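You operate a simulated robot arm through the tools that you are given. There is no shell and no other tool.

You run a simulated robot arm. Do the job below in one go: nothing can be reset, and whatever is moved stays where it is left.

TASK
Cap the open vial, put it in the rack on the shaker, clamp the rack and shake once on HIGH.
Fine: cap it first; free well; a whole run, till it shows DONE and the samples are even; then dial to 0; the rack stays clamped.

Only the result counts: the job must be done as asked and must still hold three seconds after the hand-in. Knocking over, shifting, dropping, spilling or breaking anything else fails it. Lids that push on must go on centred and level and be pressed home; caps that screw on are set level and turned clockwise until they are tight.

THE ROBOT
A 7-joint arm with a two-finger parallel gripper, fixed in place. Base frame: the origin is at the foot of the arm, x ahead of it, y to its left, z up. Units: cm, rad, N and s.
With the tool pointing down near the work surface it reaches from about 42 to 90 cm from the base axis. Its first joint turns from -2.496 to 2.496 rad. Payload 3 kg.
The TCP is the grasp point between the finger pads, 3 cm short of the fingertips. In the tool frame z runs along the fingers and y along their closing line. Largest opening 9.4 cm; finger width 2.8, thickness 1; the body of the gripper, 5 by 9.6 cm, starts 5.5 cm behind the TCP.
Orientation is told as [roll, pitch, yaw] about the base's x, y, z axes, in that order, counted from this pose: with the fingers straight down and closing along the base's y, the tool's x points along the base's -x, its y along +y and its z along -z.

THE INTERFACE
- The arm moves only by the tool apply_moves. Its argument "targets" is a list of rows, each a list of 7 numbers: the shift along the base's x, y, z in cm, then the turn, a rotation vector about the base's x, y, z in rad, then the finger opening in cm, from 0 to 9.4. In form: [[dx, dy, dz, ax, ay, az, gripper], ...]. A call has 1 to 20 rows; each row shifts and turns the commanded pose from where the row before left it. Each row takes 0.2 s and may step no farther than 5 cm and 0.15 rad from the row before; otherwise, or with a gripper value out of range, the whole call is refused. Where a pose cannot be reached the arm comes as near as it can. A force on the tool above 40 N (or 10 N above the force at the start of the call, whichever is more), or a blocked arm, ends the call early, and 0.2 s more pass. Each finger travels about 7.2 cm/s and halts on what it meets, pressing with about 41 N; the grip force reading is that of the motor and also rises with nothing between the fingers. The clock runs only during rows and for 0.2 s after the last one: add rows that do not move to give the fingers time. The reply holds the time, the measured pose of the TCP, the force on the tool along the base axes, the opening and the grip force, in the units named above and with some noise, with the torque about the TCP (base axes, N m) and any sound that the robot's microphone picked up.
- Cameras (640 x 400 px; columns grow to the right, rows downward): "scene" is fixed at [40.07, -65.02, 165.04]; the picture's right is [1.00, 0.03, 0.00], its down [0.01, -0.46, -0.89] and it looks along [-0.03, 0.89, -0.46] (base axes); focal length 327 px, centre (320, 200). "wrist" rides on the gripper at [7.6, 1.4, -10.2] in the tool frame; the picture's right is [-0.18, 0.98, 0.00], its down [-0.75, -0.14, -0.64] and it looks along [-0.63, -0.12, 0.77] (tool axes); focal length 243 px, centre (320, 200).
- camera(camera): a new picture of that camera. The clock stands still meanwhile.
- measure_at(camera, pixels): for up to 12 pixels [column, row] of the newest picture of that camera ("zoom" is the newest enlarged one), the place [x, y, z] in the base frame of the surface seen there, good to about 0.3 cm. The clock stands still meanwhile.
- inspect(camera, box): a new picture of the part [left, top, right, bottom] of that camera's present view, enlarged. The clock stands still meanwhile.
- hand_in(): hands the job in; it is judged then, once.

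Leave the gripper open and the arm clear of the work at the hand-in unless told otherwise.

The tools are called after "Call:" as a command line: name --pt "numbers of a row" for each row, then --argument value for the rest, lists and objects as JSON in quotes. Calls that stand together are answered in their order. apply_moves: Moves the arm, as the interface text tells. Its arguments: {"type":"object","properties":{"targets":{"type":"array"}},"required":["targets"]} The other tools are called the same way: camera (camera) takes a picture; measure_at (camera, pixels) gives the place of the surface under pixels of a picture; inspect (camera, box) takes an enlarged picture of a part of a camera's view; hand_in () hands the job in.

At the start:

```text
time_s: 0.0
position: [30.22, 57.43, 118.28]
tcp_rot: [0.001, 0.0, 0.0]
force: [0.0, -0.5, 0.3]
ft_torque: [-0.01, 0.01, 0.03]
width: 9.43
gripper_force: 0.0
```

scene: 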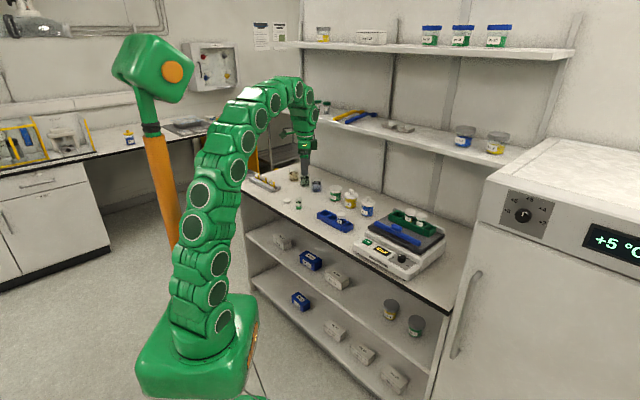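
wrist: 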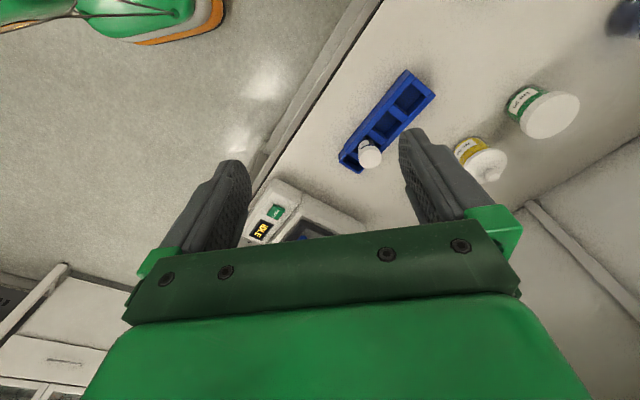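

I start by looking closely at the bench: the shaker (around pixel 400,240), the blue rack (335,220) and the small items around (297,203).

Call:
inspect --camera "scene" --box '[340, 190, 460, 290]'

Call:
inspect --camera "scene" --box '[240, 160, 390, 250]'

```text
4.00 times, centred on (400, 240) of scene
```

zoom: 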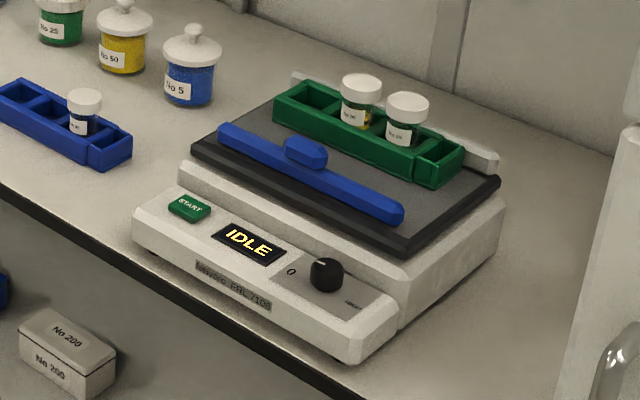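

```text
4.27 times, centred on (315, 205) of scene
```

zoom: 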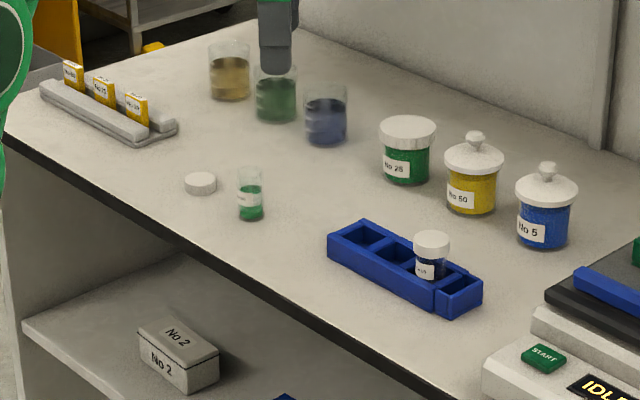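

The open vial with green content is at zoom (250,195), its cap lies at zoom (200,183). The green rack on the shaker holds two vials. I measure the vial and cap first.

Call:
measure_at --camera "zoom" --pixels '[[200, 177], [186, 188], [215, 188], [200, 192], [249, 168], [250, 213], [238, 205], [262, 205], [225, 215], [431, 238], [430, 270], [370, 232]]'

Call:
inspect --camera "scene" --box '[275, 190, 315, 215]'

```text
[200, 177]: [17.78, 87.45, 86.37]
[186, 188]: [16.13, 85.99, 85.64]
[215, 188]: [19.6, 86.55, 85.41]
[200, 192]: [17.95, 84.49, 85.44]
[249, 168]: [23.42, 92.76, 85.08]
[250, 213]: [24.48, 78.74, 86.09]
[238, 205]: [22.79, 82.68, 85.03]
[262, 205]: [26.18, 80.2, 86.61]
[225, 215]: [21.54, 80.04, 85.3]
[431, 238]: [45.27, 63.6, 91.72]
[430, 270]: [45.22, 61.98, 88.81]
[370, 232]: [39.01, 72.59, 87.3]
```

```text
16.00 times, centred on (295, 202) of scene
```

zoom: 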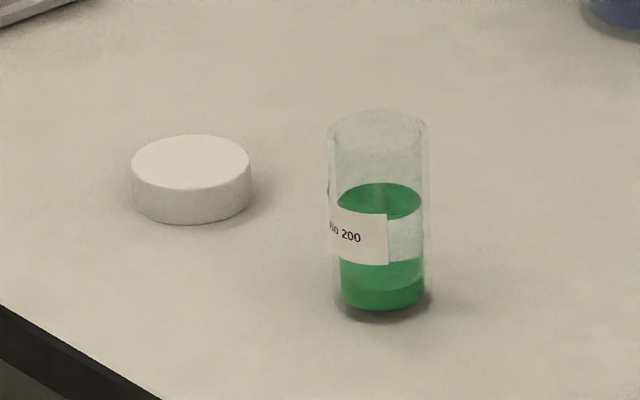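

Now finer measures on the vial and cap in this zoom.

Call:
measure_at --camera "zoom" --pixels '[[191, 165], [135, 170], [248, 170], [191, 138], [191, 187], [191, 220], [380, 300], [360, 235], [345, 240], [385, 240], [410, 240], [380, 200]]'

Call:
inspect --camera "scene" --box '[385, 200, 465, 250]'

```text
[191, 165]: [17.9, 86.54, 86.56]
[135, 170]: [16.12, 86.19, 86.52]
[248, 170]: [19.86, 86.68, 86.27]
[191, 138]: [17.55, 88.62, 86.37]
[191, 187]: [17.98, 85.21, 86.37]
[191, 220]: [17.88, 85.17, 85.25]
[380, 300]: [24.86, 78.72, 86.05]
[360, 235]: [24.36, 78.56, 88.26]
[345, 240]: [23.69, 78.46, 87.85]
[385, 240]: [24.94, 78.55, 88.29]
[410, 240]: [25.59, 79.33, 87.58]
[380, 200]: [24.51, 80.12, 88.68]
```

```text
8.00 times, centred on (425, 225) of scene
```

zoom: 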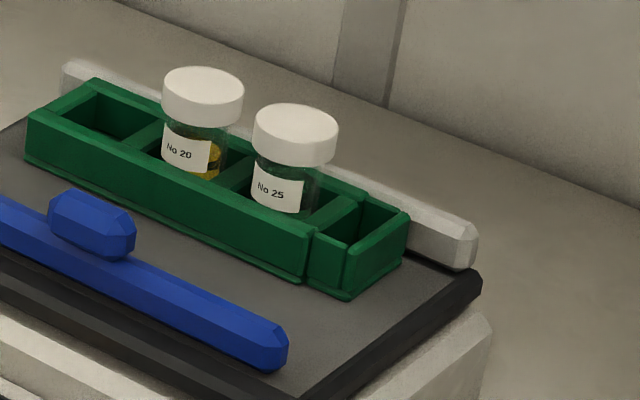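

Measure the green rack, wells, and clamp bar in this zoom.

Call:
measure_at --camera "zoom" --pixels '[[90, 82], [30, 115], [157, 118], [108, 140], [110, 115], [300, 235], [400, 215], [345, 280], [203, 85], [296, 122], [92, 205], [90, 235]]'

Call:
inspect --camera "scene" --box '[355, 205, 455, 285]'

```text
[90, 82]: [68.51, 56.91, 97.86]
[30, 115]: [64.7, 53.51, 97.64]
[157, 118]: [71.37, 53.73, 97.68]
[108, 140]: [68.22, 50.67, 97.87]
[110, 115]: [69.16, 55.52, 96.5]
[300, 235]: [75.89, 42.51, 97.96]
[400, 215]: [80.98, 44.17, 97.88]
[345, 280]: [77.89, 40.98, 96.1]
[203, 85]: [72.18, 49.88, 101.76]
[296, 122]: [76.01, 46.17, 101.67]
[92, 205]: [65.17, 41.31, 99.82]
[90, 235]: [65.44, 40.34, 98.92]
```

```text
5.00 times, centred on (405, 245) of scene
```

zoom: 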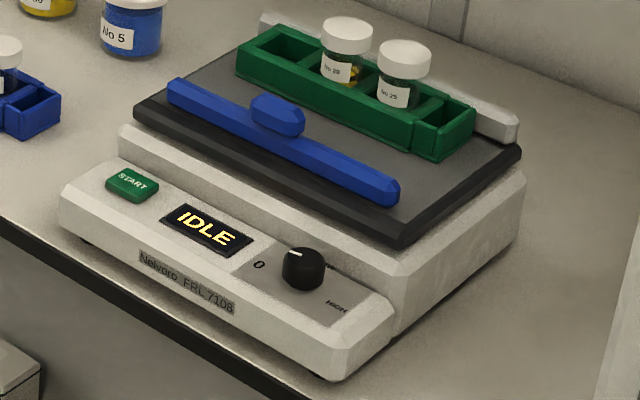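

The dial labels: 0 left, something (LOW) above, HIGH at right. Measure dial, button, clamp bar and platform.

Call:
measure_at --camera "zoom" --pixels '[[302, 255], [293, 253], [305, 280], [132, 182], [258, 265], [335, 305], [332, 266], [180, 88], [385, 185], [278, 105], [278, 125], [210, 65]]'

Call:
inspect --camera "scene" --box '[400, 245, 440, 270]'

```text
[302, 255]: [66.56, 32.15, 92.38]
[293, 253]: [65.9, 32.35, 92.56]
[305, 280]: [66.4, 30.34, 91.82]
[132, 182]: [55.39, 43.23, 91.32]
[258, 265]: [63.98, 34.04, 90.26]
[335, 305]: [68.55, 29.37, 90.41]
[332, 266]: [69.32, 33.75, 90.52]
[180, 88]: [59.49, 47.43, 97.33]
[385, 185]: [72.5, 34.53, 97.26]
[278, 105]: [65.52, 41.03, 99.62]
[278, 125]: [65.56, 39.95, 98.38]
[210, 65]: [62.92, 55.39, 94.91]
```

```text
16.00 times, centred on (420, 258) of scene
```

zoom: 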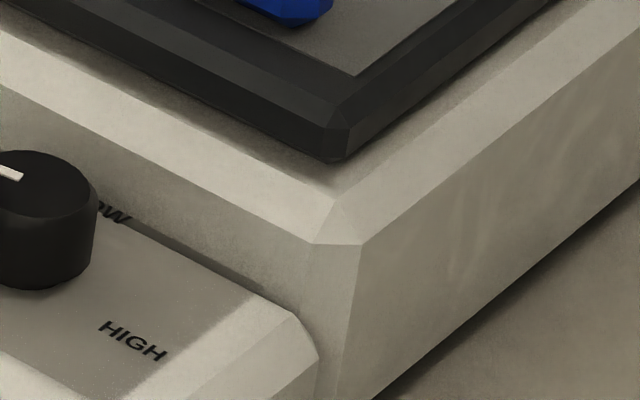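

The shaker is turned about -45°, dial pointer at 0, LOW at 90° and HIGH at 180° clockwise. Next I check obstacles (beakers at scene (293,177),(305,183),(317,187), jars at (335,193),(351,198),(367,206), slide holder at (265,182), blue rack), before moving.

Call:
camera --camera "scene"

Call:
measure_at --camera "scene" --pixels '[[293, 177], [304, 183], [316, 187], [335, 190], [351, 196], [367, 203], [272, 188], [262, 180], [325, 215], [350, 228], [300, 200], [341, 217]]'

```text
taken
```

scene: 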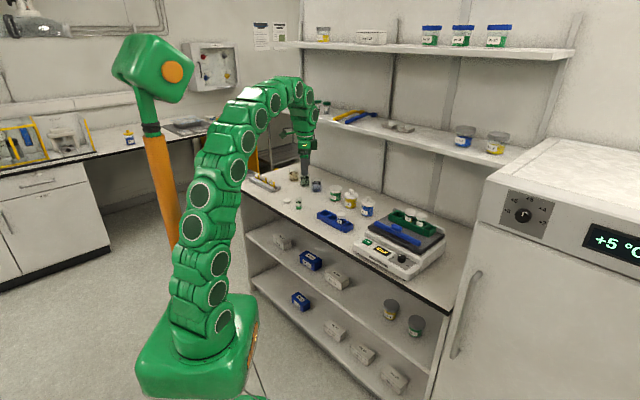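

```text
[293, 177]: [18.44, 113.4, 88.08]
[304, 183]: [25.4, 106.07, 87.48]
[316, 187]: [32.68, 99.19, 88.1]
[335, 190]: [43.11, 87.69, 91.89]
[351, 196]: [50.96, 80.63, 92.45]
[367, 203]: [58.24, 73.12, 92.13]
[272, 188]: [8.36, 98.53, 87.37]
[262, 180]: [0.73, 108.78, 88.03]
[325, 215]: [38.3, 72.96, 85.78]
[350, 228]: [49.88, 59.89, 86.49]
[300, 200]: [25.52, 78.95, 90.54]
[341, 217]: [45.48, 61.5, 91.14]
```

The path is clear. I move above the vial/cap region at z≈100 and turn the wrist by -0.78 rad so the finger line lies across the bench diagonal, then look with the wrist camera.

Call:
apply_moves --pt "-0.92 2.6 -1.8 0 0 -0.078 9.4" --pt "-0.92 2.6 -1.8 0 0 -0.078 9.4" --pt "-0.92 2.6 -1.8 0 0 -0.078 9.4" --pt "-0.92 2.6 -1.8 0 0 -0.078 9.4" --pt "-0.92 2.6 -1.8 0 0 -0.078 9.4" --pt "-0.92 2.6 -1.8 0 0 -0.078 9.4" --pt "-0.92 2.6 -1.8 0 0 -0.078 9.4" --pt "-0.92 2.6 -1.8 0 0 -0.078 9.4" --pt "-0.92 2.6 -1.8 0 0 -0.078 9.4" --pt "-0.92 2.6 -1.8 0 0 -0.078 9.4" --pt "0 0 0 0 0 0 9.4"

Call:
camera --camera "wrist"

Call:
camera --camera "scene"

```text
time_s: 2.4
position: [20.5, 81.31, 99.06]
tcp_rot: [0.0, 0.001, -0.782]
force: [-0.4, 0.0, 1.5]
ft_torque: [-0.04, -0.01, 0.03]
width: 9.4
gripper_force: 0.0
out of reach, approached as far as the arm can: row 10
```

```text
taken
```

wrist: 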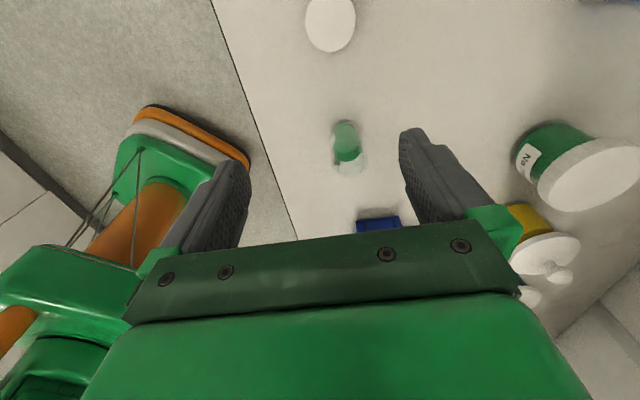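

```text
taken
```

scene: 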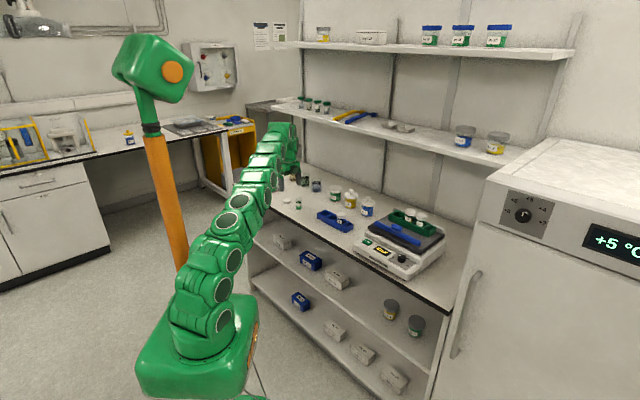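

The arm is at its outer limit at this height (radius ≈ 84 cm at z 99). The cap is at wrist (330,22), the vial at (347,148). I take a closer look.

Call:
inspect --camera "wrist" --box '[280, 80, 420, 190]'

Call:
inspect --camera "wrist" --box '[260, 0, 400, 90]'

Call:
measure_at --camera "wrist" --pixels '[[330, 22], [306, 22], [355, 22], [330, 1], [330, 45], [347, 125], [332, 150], [360, 150], [347, 172], [290, 150]]'

```text
3.64 times, centred on (350, 135) of wrist
```

zoom: 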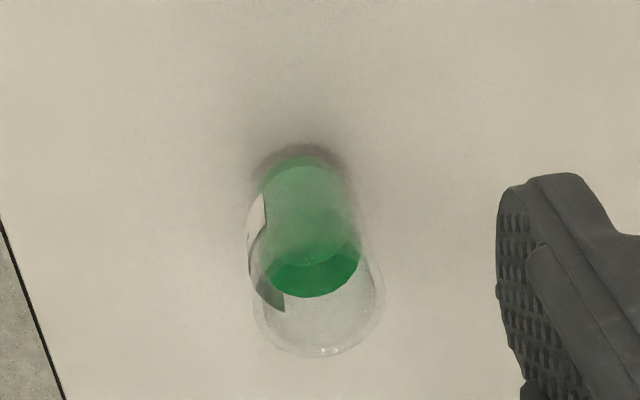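

```text
4.44 times, centred on (330, 45) of wrist
```

zoom: 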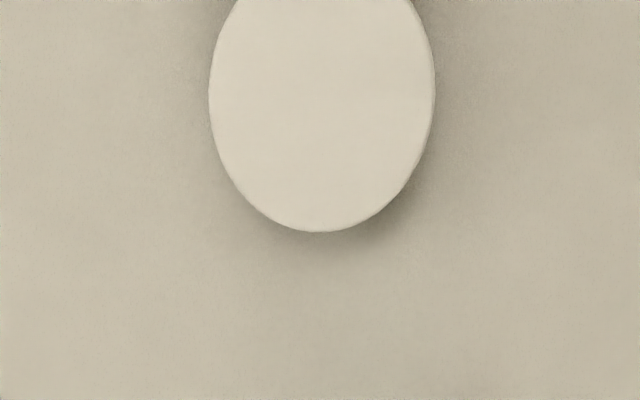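

```text
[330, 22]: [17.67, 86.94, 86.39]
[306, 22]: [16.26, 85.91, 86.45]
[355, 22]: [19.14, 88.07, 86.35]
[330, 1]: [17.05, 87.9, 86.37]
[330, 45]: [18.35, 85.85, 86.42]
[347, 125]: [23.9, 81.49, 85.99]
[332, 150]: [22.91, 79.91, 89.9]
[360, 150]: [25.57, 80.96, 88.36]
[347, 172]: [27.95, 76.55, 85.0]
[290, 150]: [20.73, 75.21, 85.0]
```

The vial looks smooth-necked (no thread seen), with its rim at about z 91, centre ≈ (24.5, 80.1); the cap lies top-up at ≈ (17.75, 86.9), top z 86.4. To use the reach best, I turn the wrist so the fingers close across the arm's radial direction (yaw ≈ +1.37), staying above everything and going slightly inward.

Call:
apply_moves --pt "-0.3 -0.2 0 0 0 0.1435 7" --pt "-0.3 -0.2 0 0 0 0.1435 7" --pt "-0.3 -0.2 0 0 0 0.1435 7" --pt "-0.3 -0.2 0 0 0 0.1435 7" --pt "-0.3 -0.2 0 0 0 0.1435 7" --pt "-0.3 -0.2 0 0 0 0.1435 7" --pt "-0.3 -0.2 0 0 0 0.1435 7" --pt "-0.3 -0.2 0 0 0 0.1435 7" --pt "-0.3 -0.2 0 0 0 0.1435 7" --pt "-0.3 -0.2 0 0 0 0.1435 7" --pt "0 0 0 0 0 0.1435 7" --pt "0 0 0 0 0 0.1435 7" --pt "0 0 0 0 0 0.1435 7" --pt "0 0 0 0 0 0.1435 7" --pt "0 0 0 0 0 0.1435 7"

Call:
camera --camera "wrist"

```text
time_s: 5.6
position: [17.55, 79.41, 98.94]
tcp_rot: [0.0, -0.001, 1.373]
force: [-0.8, -0.4, 0.9]
ft_torque: [0.01, -0.01, 0.0]
width: 7.03
gripper_force: 0.1
```

```text
taken
```

wrist: 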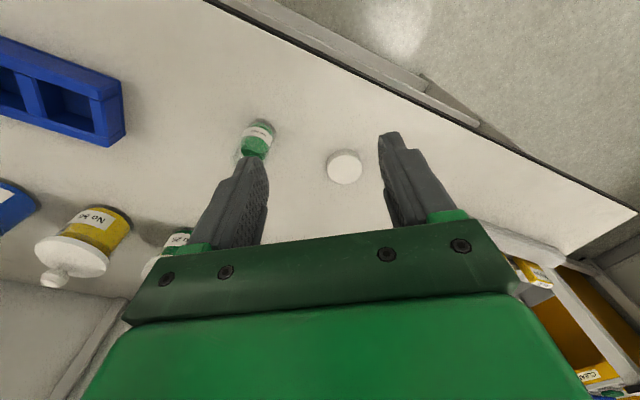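

The command reference follows the reached pose. The cap is at wrist (344,167), the vial at (257,138). I measure both again.

Call:
measure_at --camera "wrist" --pixels '[[344, 166], [330, 166], [358, 166], [344, 151], [344, 182], [344, 158], [257, 128], [252, 150], [262, 150]]'

Call:
inspect --camera "wrist" --box '[220, 100, 380, 200]'

```text
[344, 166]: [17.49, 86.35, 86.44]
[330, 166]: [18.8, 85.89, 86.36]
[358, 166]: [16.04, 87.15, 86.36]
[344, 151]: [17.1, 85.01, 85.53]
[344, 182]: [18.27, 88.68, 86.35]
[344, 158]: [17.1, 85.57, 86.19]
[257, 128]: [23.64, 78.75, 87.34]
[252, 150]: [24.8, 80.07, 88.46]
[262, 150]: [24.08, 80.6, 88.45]
```

```text
4.00 times, centred on (300, 150) of wrist
```

zoom: 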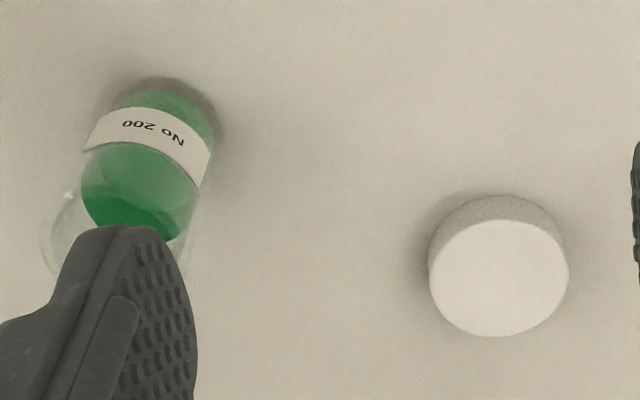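

Top face of the cap spans zoom cols 430–568, rows 219–337 (centre ≈ (499,278)). I measure its edges for an accurate centre.

Call:
measure_at --camera "zoom" --pixels '[[499, 278], [434, 270], [564, 280], [499, 224], [502, 332], [455, 235], [545, 322], [545, 238], [455, 322]]'

```text
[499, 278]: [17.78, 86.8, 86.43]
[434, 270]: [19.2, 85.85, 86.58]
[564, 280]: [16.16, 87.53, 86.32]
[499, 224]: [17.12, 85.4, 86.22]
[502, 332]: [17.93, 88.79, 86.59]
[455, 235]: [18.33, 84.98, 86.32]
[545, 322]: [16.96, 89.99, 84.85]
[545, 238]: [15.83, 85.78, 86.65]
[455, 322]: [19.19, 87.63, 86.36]
```

Cap centre ≈ (17.75, 86.85), top 86.4, bench 85.0. I descend with a 5 cm opening, straddling the cap with fingertips ending about 0.4 cm above the bench; not closing yet.

Call:
apply_moves --pt "-0.35 1.53 -1.98 0 0 0 5.2" --pt "-0.35 1.53 -1.98 0 0 0 5.2" --pt "-0.35 1.53 -1.98 0 0 0 5.2" --pt "0.31 0.71 -1.14 0 0 0 5.2" --pt "0.31 0.71 -1.14 0 0 0 5.2" --pt "0.31 0.71 -1.14 0 0 0 5.2" --pt "0.31 0.71 -1.14 0 0 0 5.2" --pt "0 0 0 0 0 0 5.2"

Call:
camera --camera "wrist"

```text
time_s: 7.4
position: [17.6, 85.73, 88.27]
tcp_rot: [0.001, 0.0, 1.371]
force: [-0.6, -0.7, 0.5]
ft_torque: [0.02, -0.04, 0.04]
width: 5.21
gripper_force: 0.1
out of reach, approached as far as the arm can: row 6, 7
```

```text
taken
```

wrist: 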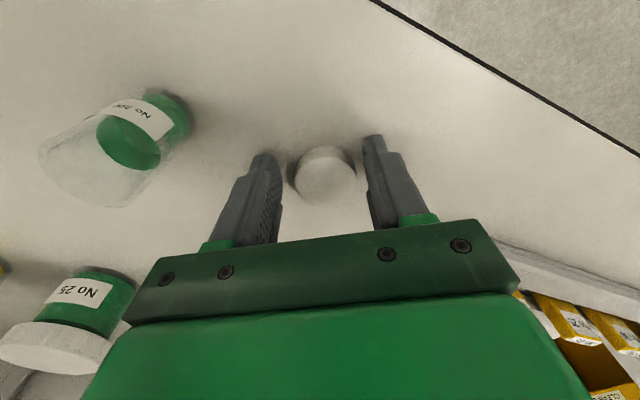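

The straight-down reach ends about 1.1 cm short of the cap. I lean the tool outward by 0.2 rad about the finger closing line (cap stays level between the pads), raising slightly to keep the tips off the bench.

Call:
apply_moves --pt "0 0 0.3 0 0 0 5.2" --pt "0 0 0.1 0.098 -0.0199 0 5.2" --pt "0 0 0 0.098 -0.0199 0 5.2" --pt "0.06 0.3 -0.1 0 0 0 5.2" --pt "0.06 0.2 -0.1 0 0 0 5.2" --pt "0 0 0 0 0 0 5.2"

Call:
inspect --camera "wrist" --box '[220, 100, 460, 250]'

```text
time_s: 8.8
position: [17.71, 86.29, 88.48]
tcp_rot: [0.0, -0.201, 1.371]
force: [0.1, 0.2, -0.4]
ft_torque: [-0.03, 0.0, 0.03]
width: 5.2
gripper_force: 0.0
```

```text
2.67 times, centred on (340, 175) of wrist
```

zoom: 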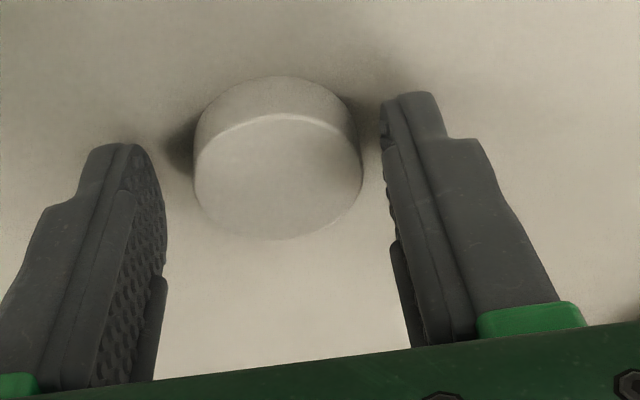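

The pads now straddle the cap well, centred on it. I lower 0.1 cm and close.

Call:
apply_moves --pt "0 0 -0.1 0 0 0 4.5" --pt "0 0 0 0 0 0 4.0" --pt "0 0 0 0 0 0 3.0" --pt "0 0 0 0 0 0 3.0" --pt "0 0 0 0 0 0 3.0"

Call:
inspect --camera "wrist" --box '[220, 100, 460, 250]'

```text
time_s: 10.0
position: [17.64, 86.37, 88.29]
tcp_rot: [0.001, -0.2, 1.372]
force: [0.7, -1.1, 0.3]
ft_torque: [0.0, 0.01, 0.02]
width: 3.47
gripper_force: 40.7
```

```text
2.67 times, centred on (340, 175) of wrist
```

zoom: 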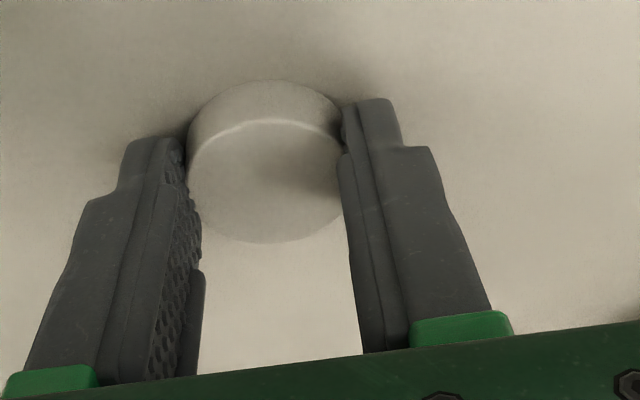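

Cap is gripped (width 3.47, 40.7 N). I lift it while drawing inward, then look.

Call:
apply_moves --pt "0 0 0.5 0 0 0 3.0" --pt "0 -0.3 1.0 0 0 0 3.0" --pt "0 -0.7 1.3 0 0 0 3.0" --pt "0 -0.9 1.3 0 0 0 3.0" --pt "0 -1.0 1.3 0 0 0 3.0" --pt "0 -1.0 1.3 0 0 0 3.0" --pt "0 0 1.3 0 0 0 3.0" --pt "0 0 0 0 0 0 3.0"

Call:
camera --camera "wrist"

Call:
inspect --camera "scene" --box '[270, 170, 334, 210]'

```text
time_s: 11.8
position: [17.72, 82.39, 96.32]
tcp_rot: [0.001, -0.2, 1.374]
force: [0.1, -0.1, -0.1]
ft_torque: [0.02, -0.02, -0.03]
width: 3.49
gripper_force: 41.1
```

```text
taken
```

wrist: 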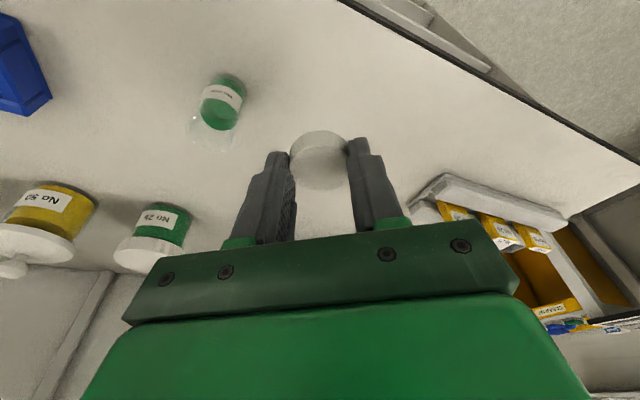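

```text
10.00 times, centred on (302, 190) of scene
```

zoom: 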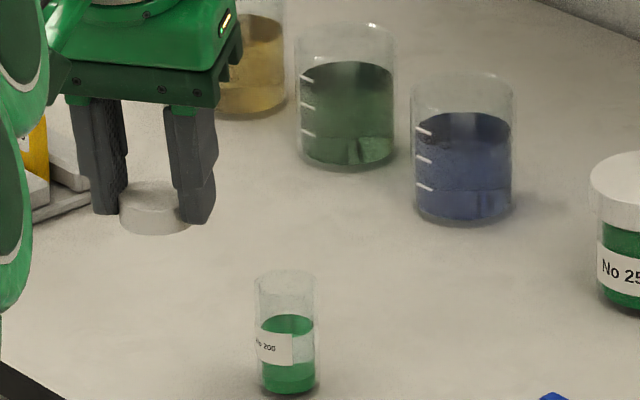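

Cap is held level between the tips. I measure the cap's position in the grip and the vial from the wrist view (cap at (320,155), vial at (220,115)).

Call:
inspect --camera "wrist" --box '[180, 60, 400, 200]'

Call:
measure_at --camera "wrist" --pixels '[[320, 165], [320, 148], [320, 186], [296, 158], [344, 160], [320, 133], [310, 150], [330, 150], [222, 100], [218, 108], [230, 95], [212, 95]]'

```text
2.86 times, centred on (290, 130) of wrist
```

zoom: 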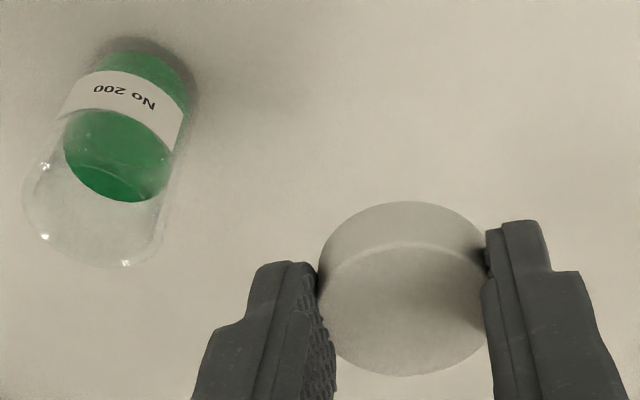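

```text
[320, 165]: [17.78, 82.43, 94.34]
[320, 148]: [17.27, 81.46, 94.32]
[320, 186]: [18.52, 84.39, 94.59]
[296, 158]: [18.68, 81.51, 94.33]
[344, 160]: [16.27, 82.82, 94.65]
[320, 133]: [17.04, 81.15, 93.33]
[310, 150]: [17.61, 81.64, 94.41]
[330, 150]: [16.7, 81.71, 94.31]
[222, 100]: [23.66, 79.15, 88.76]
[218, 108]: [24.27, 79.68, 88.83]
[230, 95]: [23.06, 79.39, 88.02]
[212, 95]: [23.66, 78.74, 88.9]
```

Cap centre is on the pad centreline (17.82, 82.76). Now the vial: I measure the liquid surface edge points in the zoom, e.g. left (66,145), right (170,172), far (120,200).

Call:
measure_at --camera "zoom" --pixels '[[66, 140], [70, 165], [90, 188], [120, 199], [145, 196], [164, 182], [168, 165], [120, 156], [150, 262], [24, 190], [45, 240], [160, 215]]'

Call:
inspect --camera "scene" --box '[284, 190, 316, 210]'

```text
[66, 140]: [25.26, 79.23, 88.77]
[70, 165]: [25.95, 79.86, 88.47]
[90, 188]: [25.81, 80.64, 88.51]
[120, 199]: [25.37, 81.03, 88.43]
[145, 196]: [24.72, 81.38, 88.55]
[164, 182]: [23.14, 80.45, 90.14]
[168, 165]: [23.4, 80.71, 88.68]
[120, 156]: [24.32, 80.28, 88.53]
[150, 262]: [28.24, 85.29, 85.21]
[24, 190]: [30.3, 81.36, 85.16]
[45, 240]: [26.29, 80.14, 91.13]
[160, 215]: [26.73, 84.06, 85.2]
```

```text
16.00 times, centred on (300, 200) of scene
```

zoom: 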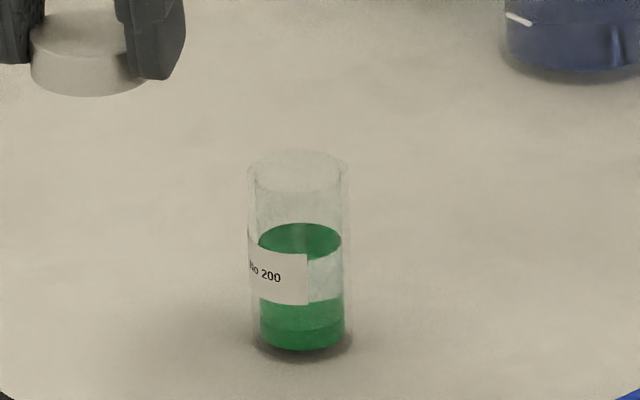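

Vial centre fits ≈ (24.6, 80.08), rim z ≈ 91.1. I carry the cap to hover about 1.5 cm above the rim and check the alignment.

Call:
apply_moves --pt "1.7 -0.67 0.1 0 0 0 3.0" --pt "1.7 -0.67 0 0 0 0 3.0" --pt "1.7 -0.67 0 0 0 0 3.0" --pt "1.7 -0.68 0 0 0 0 3.0" --pt "0 0 0 0 0 0 3.0"

Call:
inspect --camera "scene" --box '[284, 190, 316, 210]'

Call:
inspect --camera "wrist" --box '[240, 80, 400, 180]'

```text
time_s: 13.0
position: [24.42, 79.58, 96.52]
tcp_rot: [-0.002, -0.199, 1.371]
force: [0.0, 0.3, -0.7]
ft_torque: [0.01, 0.03, 0.02]
width: 3.47
gripper_force: 41.3
```

```text
16.00 times, centred on (300, 200) of scene
```

zoom: 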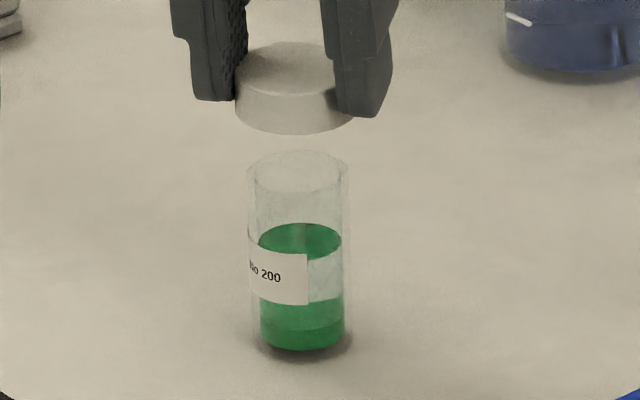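

```text
4.00 times, centred on (320, 130) of wrist
```

zoom: 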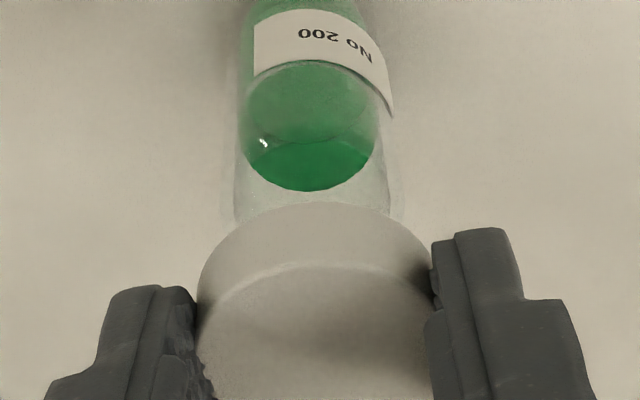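

Cap is roughly above the vial; in the scene zoom cap centre col ≈ 293.5 vs expected 297, so about +0.1 cm in x. I lower to a small gap and compare again.

Call:
apply_moves --pt "0.1 0 -0.8 0 0 0 3.0" --pt "0 0 -0.8 0 0 0 3.0" --pt "0 0 0 0 0 0 3.0"

Call:
inspect --camera "scene" --box '[284, 190, 316, 210]'

Call:
inspect --camera "wrist" --box '[240, 80, 400, 180]'

```text
time_s: 13.8
position: [24.56, 79.7, 94.87]
tcp_rot: [-0.001, -0.2, 1.373]
force: [0.8, 0.4, -0.4]
ft_torque: [-0.02, -0.04, 0.0]
width: 3.36
gripper_force: 40.4
```

```text
16.00 times, centred on (300, 200) of scene
```

zoom: 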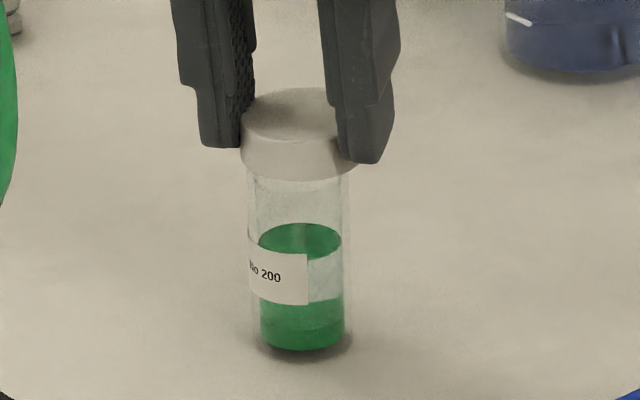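

```text
4.00 times, centred on (320, 130) of wrist
```

zoom: 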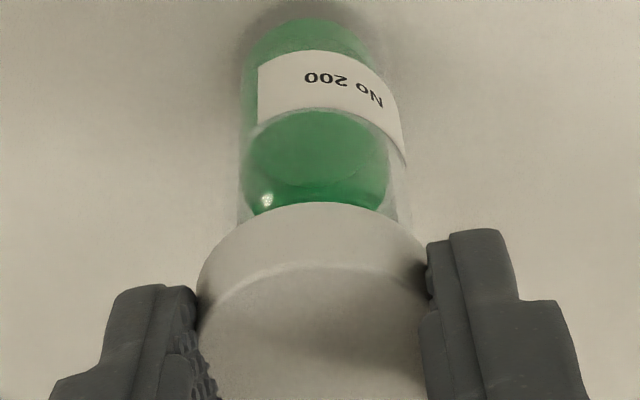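

Centres agree within about 1 mm now (cap col 240–358, vial 248–352). I nudge y by -0.05 and lower slowly, watching the force.

Call:
apply_moves --pt "0 -0.05 -0.2 0 0 0 3.0" --pt "0 0 -0.15 0 0 0 3.0" --pt "0 0 -0.1 0 0 0 3.0" --pt "0 0 0 0 0 0 3.0"

Call:
inspect --camera "scene" --box '[284, 190, 316, 210]'

```text
time_s: 14.8
position: [24.53, 79.6, 94.39]
tcp_rot: [0.0, -0.2, 1.374]
force: [-0.1, 0.1, -1.2]
ft_torque: [0.03, -0.02, 0.02]
width: 3.33
gripper_force: 40.8
```

```text
16.00 times, centred on (300, 200) of scene
```

zoom: 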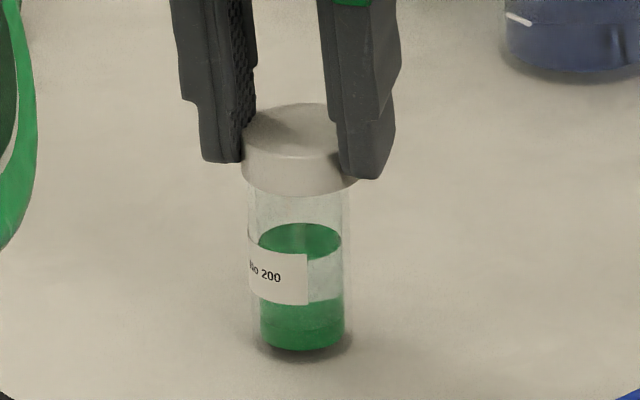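

No contact force yet, but the grip width reads slightly smaller (3.33). I check the cap in the grip.

Call:
inspect --camera "wrist" --box '[240, 80, 400, 180]'

Call:
inspect --camera "scene" --box '[291, 192, 307, 202]'

```text
4.00 times, centred on (320, 130) of wrist
```

zoom: 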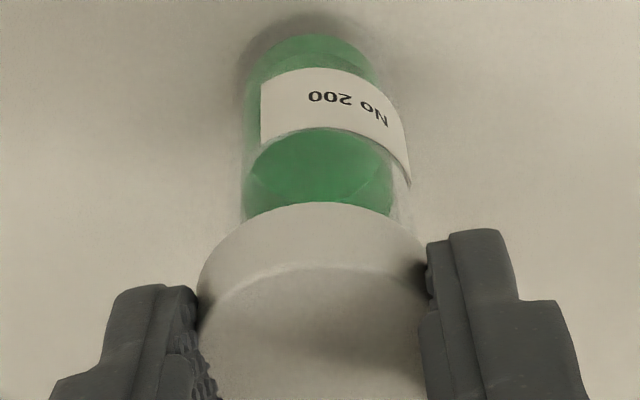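

```text
16.00 times, centred on (299, 197) of scene
```

zoom: 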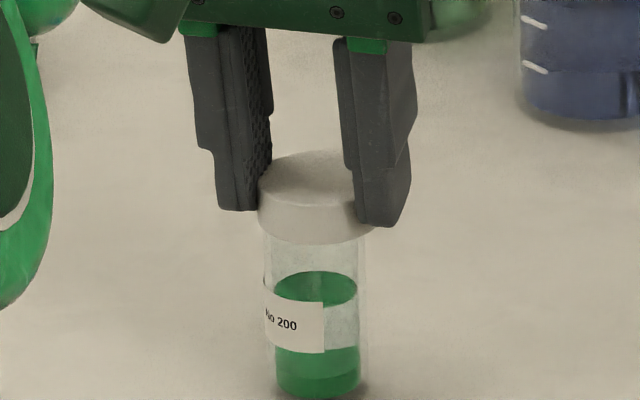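

The cap has not moved in the grip. I keep lowering in small steps.

Call:
apply_moves --pt "0 0 -0.1 0 0 0 3.0" --pt "0 0 -0.1 0 0 0 3.0" --pt "0 0 0 0 0 0 3.0"

```text
time_s: 15.6
position: [24.56, 79.68, 94.19]
tcp_rot: [-0.001, -0.201, 1.372]
force: [0.4, -0.7, 11.5]
ft_torque: [-0.1, 0.1, 0.03]
width: 3.34
gripper_force: 40.9
```

Contact at the rim height (11.5 N), and the torque suggests the touch is on the robot/-x side, i.e. the cap sits slightly too far out. I lift 0.2, shift by (-0.06,-0.1) and try again.

Call:
apply_moves --pt "0 0 0.2 0 0 0 3.0" --pt "-0.06 -0.1 0 0 0 0 3.0" --pt "0 0 -0.1 0 0 0 3.0" --pt "0 0 -0.1 0 0 0 3.0" --pt "0 0 0 0 0 0 3.0"

Call:
inspect --camera "scene" --box '[291, 192, 307, 202]'

```text
time_s: 16.8
position: [24.55, 79.5, 94.23]
tcp_rot: [0.001, -0.2, 1.372]
force: [0.9, 0.7, 0.6]
ft_torque: [0.01, -0.03, 0.02]
width: 3.4
gripper_force: 41.4
```

```text
16.00 times, centred on (299, 197) of scene
```

zoom: 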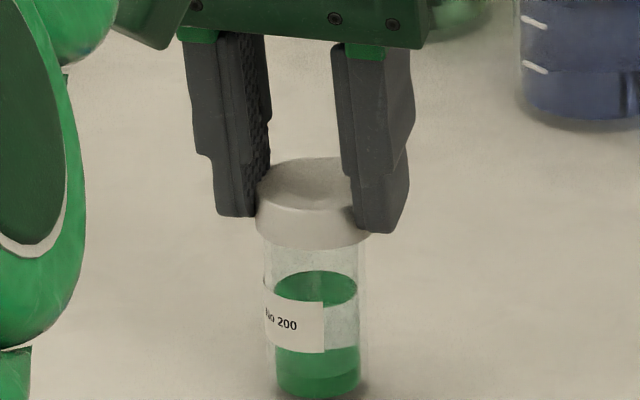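

No force now at the same height, cap centred in the picture (256–372 vs vial 263–366). I continue lowering.

Call:
apply_moves --pt "0 0 -0.1 0 0 0 3.0" --pt "0 0 -0.1 0 0 0 3.0" --pt "0 0 0 0 0 0 3.0"

```text
time_s: 17.6
position: [24.52, 79.52, 94.05]
tcp_rot: [0.0, -0.2, 1.371]
force: [-0.9, -0.7, 0.1]
ft_torque: [0.0, 0.03, 0.01]
width: 3.34
gripper_force: 40.5
```

Still free: the cap is passing over the rim. Continue in 0.1 steps.

Call:
apply_moves --pt "0 0 -0.1 0 0 0 3.0" --pt "0 0 -0.1 0 0 0 3.0" --pt "0 0 0 0 0 0 3.0"

Call:
inspect --camera "scene" --box '[291, 192, 307, 202]'

```text
time_s: 18.4
position: [24.65, 79.47, 93.83]
tcp_rot: [0.001, -0.199, 1.37]
force: [0.6, -0.3, -0.5]
ft_torque: [0.01, -0.01, -0.03]
width: 3.36
gripper_force: 41.0
```

```text
16.00 times, centred on (299, 197) of scene
```

zoom: 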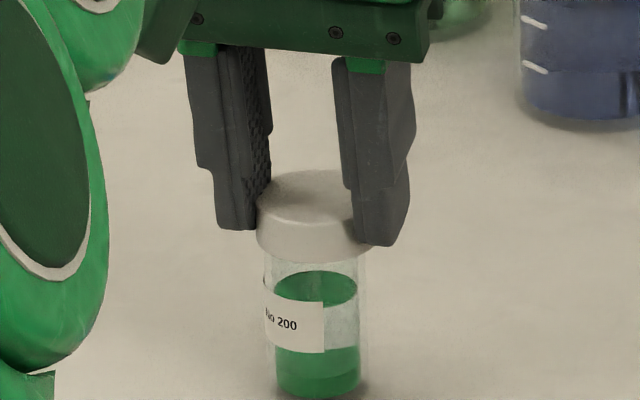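

The cap keeps sliding over the neck freely. Continue until it seats.

Call:
apply_moves --pt "0 0 -0.1 0 0 0 3.0" --pt "0 0 -0.1 0 0 0 3.0" --pt "0 0 -0.1 0 0 0 3.0" --pt "0 0 0 0 0 0 3.0"

```text
time_s: 19.4
position: [24.66, 79.51, 93.48]
tcp_rot: [-0.001, -0.198, 1.372]
force: [0.5, -0.9, -0.2]
ft_torque: [0.0, 0.01, -0.02]
width: 3.32
gripper_force: 41.0
```

Call:
apply_moves --pt "0 0 -0.1 0 0 0 3.0" --pt "0 0 -0.1 0 0 0 3.0" --pt "0 0 0 0 0 0 3.0"

Call:
inspect --camera "scene" --box '[291, 192, 307, 202]'

```text
time_s: 20.2
position: [24.51, 79.43, 93.25]
tcp_rot: [0.0, -0.199, 1.372]
force: [-0.1, -0.6, -0.4]
ft_torque: [-0.02, -0.03, 0.0]
width: 3.47
gripper_force: 40.5
```

```text
16.00 times, centred on (299, 197) of scene
```

zoom: 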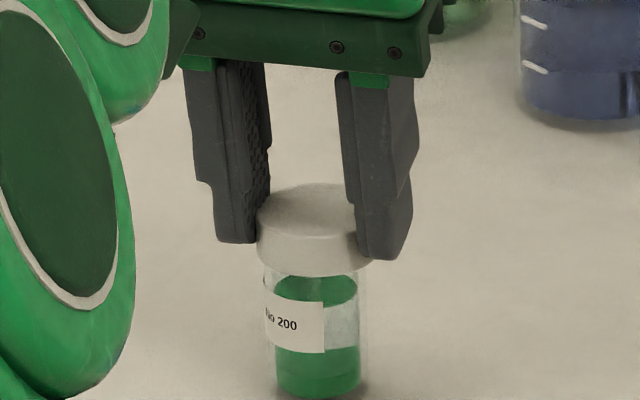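

The cap is nearly fully over the neck, still no resistance. Continue gently.

Call:
apply_moves --pt "0 0 -0.1 0 0 0 3.0" --pt "0 0 -0.1 0 0 0 3.0" --pt "0 0 0 0 0 0 3.0"

```text
time_s: 21.0
position: [24.55, 79.6, 93.27]
tcp_rot: [-0.001, -0.205, 1.37]
force: [0.3, -0.6, 22.5]
ft_torque: [0.16, 0.0, -0.01]
width: 3.48
gripper_force: 40.7
heard: snap
```

A "snap" was heard at 22.5 N. I press a little more to be sure that it is home, then look.

Call:
apply_moves --pt "0 0 -0.1 0 0 0 3.0" --pt "0 0 0 0 0 0 3.0"

Call:
inspect --camera "scene" --box '[291, 192, 307, 202]'

```text
time_s: 21.7
position: [24.51, 79.67, 93.3]
tcp_rot: [-0.001, -0.205, 1.371]
force: [0.4, -0.7, 9.0]
ft_torque: [-0.01, 0.01, 0.0]
width: 3.47
gripper_force: 40.7
stopped in row 2: the force on the tool passed its limit at 41 N (the readings are from after the stop); the commanded pose is now the measured one
```

```text
16.00 times, centred on (299, 197) of scene
```

zoom: 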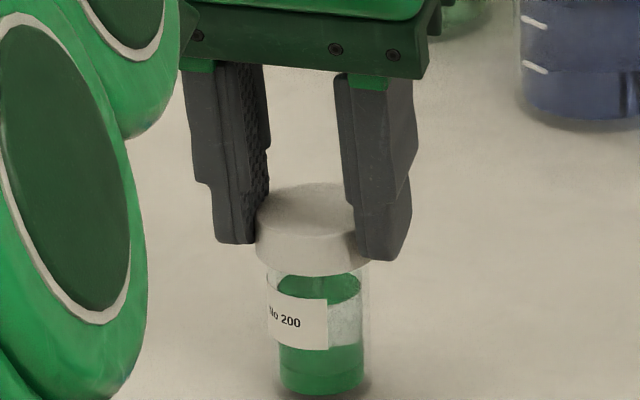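

The cap snapped on. I open the fingers and look at the capped vial before regrasping with more tilt (needed for the rack's distance).

Call:
apply_moves --pt "0 0 0 0 0 0 3.8" --pt "0 0 0 0 0 0 4.4" --pt "0 0 0 0 0 0 5.4" --pt "0 0 0 0 0 0 5.4" --pt "0 0 0 0 0 0 5.4"

Call:
inspect --camera "scene" --box '[284, 190, 316, 210]'

Call:
inspect --camera "wrist" --box '[240, 80, 400, 180]'

```text
time_s: 22.9
position: [24.54, 79.6, 93.15]
tcp_rot: [0.0, -0.203, 1.373]
force: [1.4, 0.6, 0.5]
ft_torque: [-0.02, 0.01, -0.01]
width: 5.4
gripper_force: 0.0
```

```text
16.00 times, centred on (300, 200) of scene
```

zoom: 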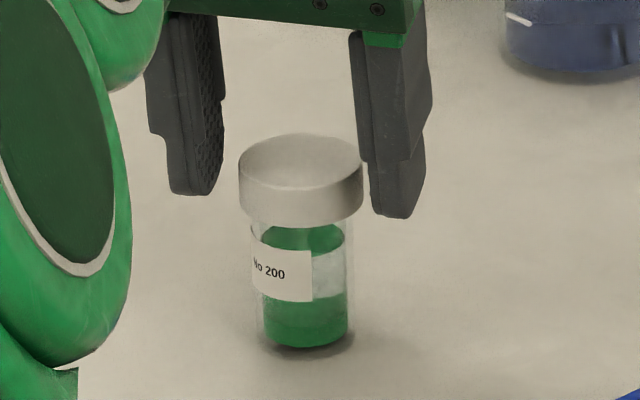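

```text
4.00 times, centred on (320, 130) of wrist
```

zoom: 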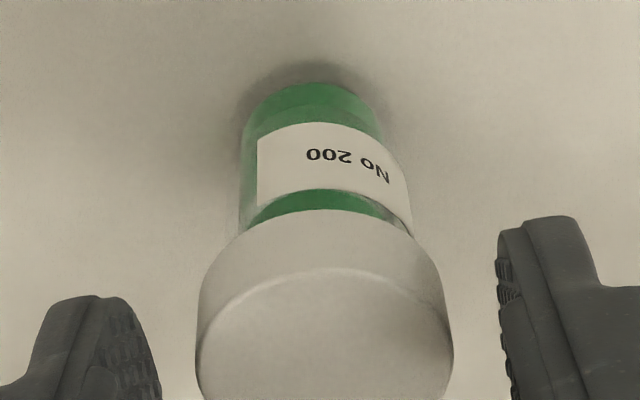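

The cap sits level and home. I measure the cap's top.

Call:
measure_at --camera "zoom" --pixels '[[325, 330], [325, 285], [215, 350], [435, 330], [325, 390]]'

Call:
camera --camera "scene"

Call:
measure_at --camera "scene" --pixels '[[299, 198], [299, 199], [298, 200], [301, 200], [300, 203]]'

```text
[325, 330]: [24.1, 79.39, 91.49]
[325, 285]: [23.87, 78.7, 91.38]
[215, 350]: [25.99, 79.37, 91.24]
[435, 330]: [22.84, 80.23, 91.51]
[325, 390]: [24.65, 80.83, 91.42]
```

```text
taken
```

scene: 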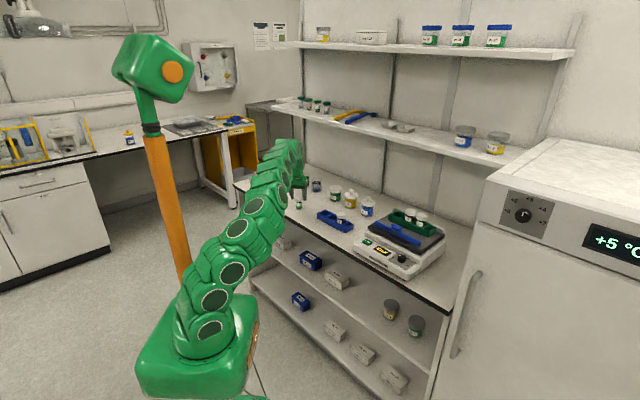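

```text
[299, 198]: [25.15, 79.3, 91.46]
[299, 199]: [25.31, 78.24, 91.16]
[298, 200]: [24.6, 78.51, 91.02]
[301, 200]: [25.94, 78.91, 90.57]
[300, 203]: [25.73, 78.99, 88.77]
```

Cap top at 91.4, centre ≈ (24.6, 80.1). Now I increase the outward lean to 0.4 rad, lower to put the pads over the whole cap, and close.

Call:
apply_moves --pt "-0.02 -0.09 -0.18 0.0654 -0.0133 0 5.4" --pt "-0.02 -0.09 -0.18 0.0654 -0.0133 0 5.4" --pt "-0.02 -0.09 -0.19 0.0654 -0.0133 0 5.4" --pt "0 0 0 0 0 0 5.4"

Call:
inspect --camera "wrist" --box '[220, 100, 420, 225]'

Call:
inspect --camera "scene" --box '[284, 190, 316, 210]'

```text
time_s: 23.9
position: [24.5, 79.28, 92.67]
tcp_rot: [-0.001, -0.406, 1.37]
force: [-0.5, 0.6, 0.6]
ft_torque: [-0.02, -0.02, -0.04]
width: 5.41
gripper_force: 0.1
```

```text
3.20 times, centred on (320, 162) of wrist
```

zoom: 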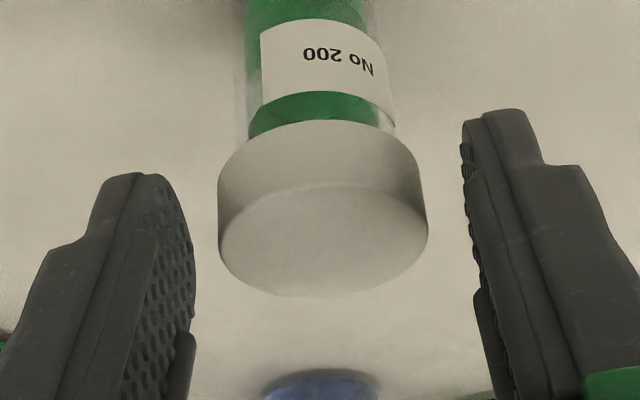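

```text
16.00 times, centred on (300, 200) of scene
```

zoom: 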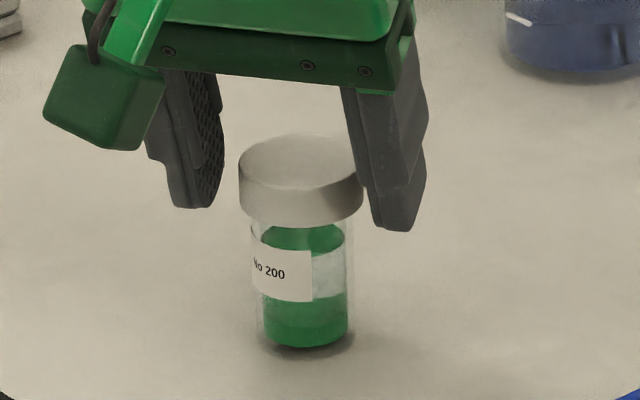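

Well straddled. I close on the cap.

Call:
apply_moves --pt "0 0 0 0 0 0 4.6" --pt "0 0 0 0 0 0 4.0" --pt "0 0 0 0 0 0 3.0" --pt "0 0 0 0 0 0 3.0" --pt "0 0 0 0 0 0 3.0"

Call:
inspect --camera "wrist" --box '[220, 100, 420, 225]'

Call:
inspect --camera "scene" --box '[284, 190, 316, 210]'

```text
time_s: 25.1
position: [24.48, 79.41, 92.55]
tcp_rot: [0.0, -0.405, 1.372]
force: [-0.7, -0.1, 1.2]
ft_torque: [0.02, 0.0, 0.01]
width: 3.47
gripper_force: 41.3
```

```text
3.20 times, centred on (320, 162) of wrist
```

zoom: 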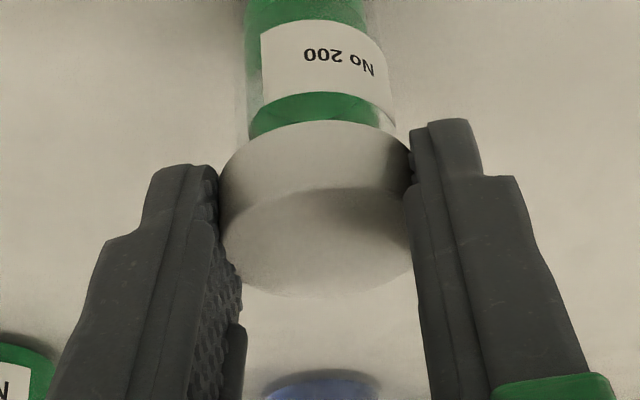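

```text
16.00 times, centred on (300, 200) of scene
```

zoom: 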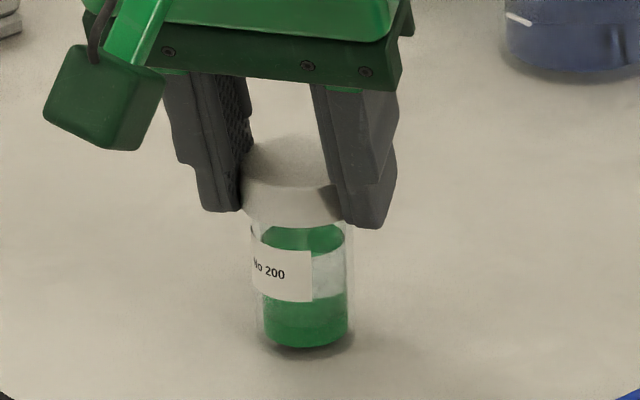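

Firm grip (3.47). I lift straight a bit first, then up and inward to z≈108.

Call:
apply_moves --pt "0 0 0.5 0 0 0 3.0" --pt "0 0 1.0 0 0 0 3.0" --pt "-0.2 -0.6 2.0 0 0 0 3.0" --pt "-0.3 -1.0 2.5 0 0 0 3.0" --pt "-0.4 -1.3 2.5 0 0 0 3.0" --pt "-0.4 -1.3 2.5 0 0 0 3.0" --pt "-0.4 -1.3 2.5 0 0 0 3.0" --pt "-0.3 -1.0 2.0 0 0 0 3.0" --pt "0 0 0 0 0 0 3.0"

Call:
inspect --camera "scene" --box '[240, 130, 400, 230]'

```text
time_s: 27.1
position: [22.55, 72.77, 108.02]
tcp_rot: [-0.002, -0.406, 1.371]
force: [0.3, -0.5, 0.0]
ft_torque: [0.0, -0.02, 0.01]
width: 3.47
gripper_force: 41.0
```

```text
4.00 times, centred on (320, 180) of scene
```

zoom: 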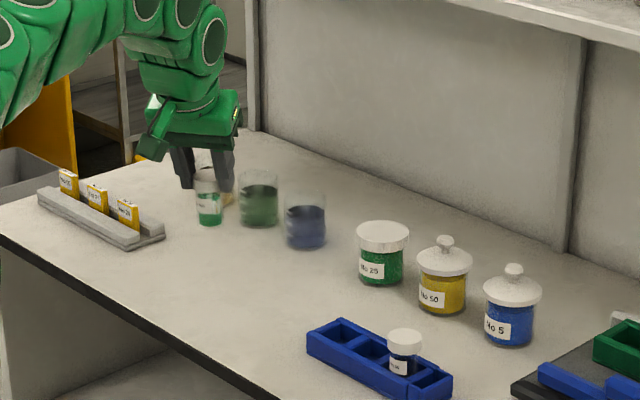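

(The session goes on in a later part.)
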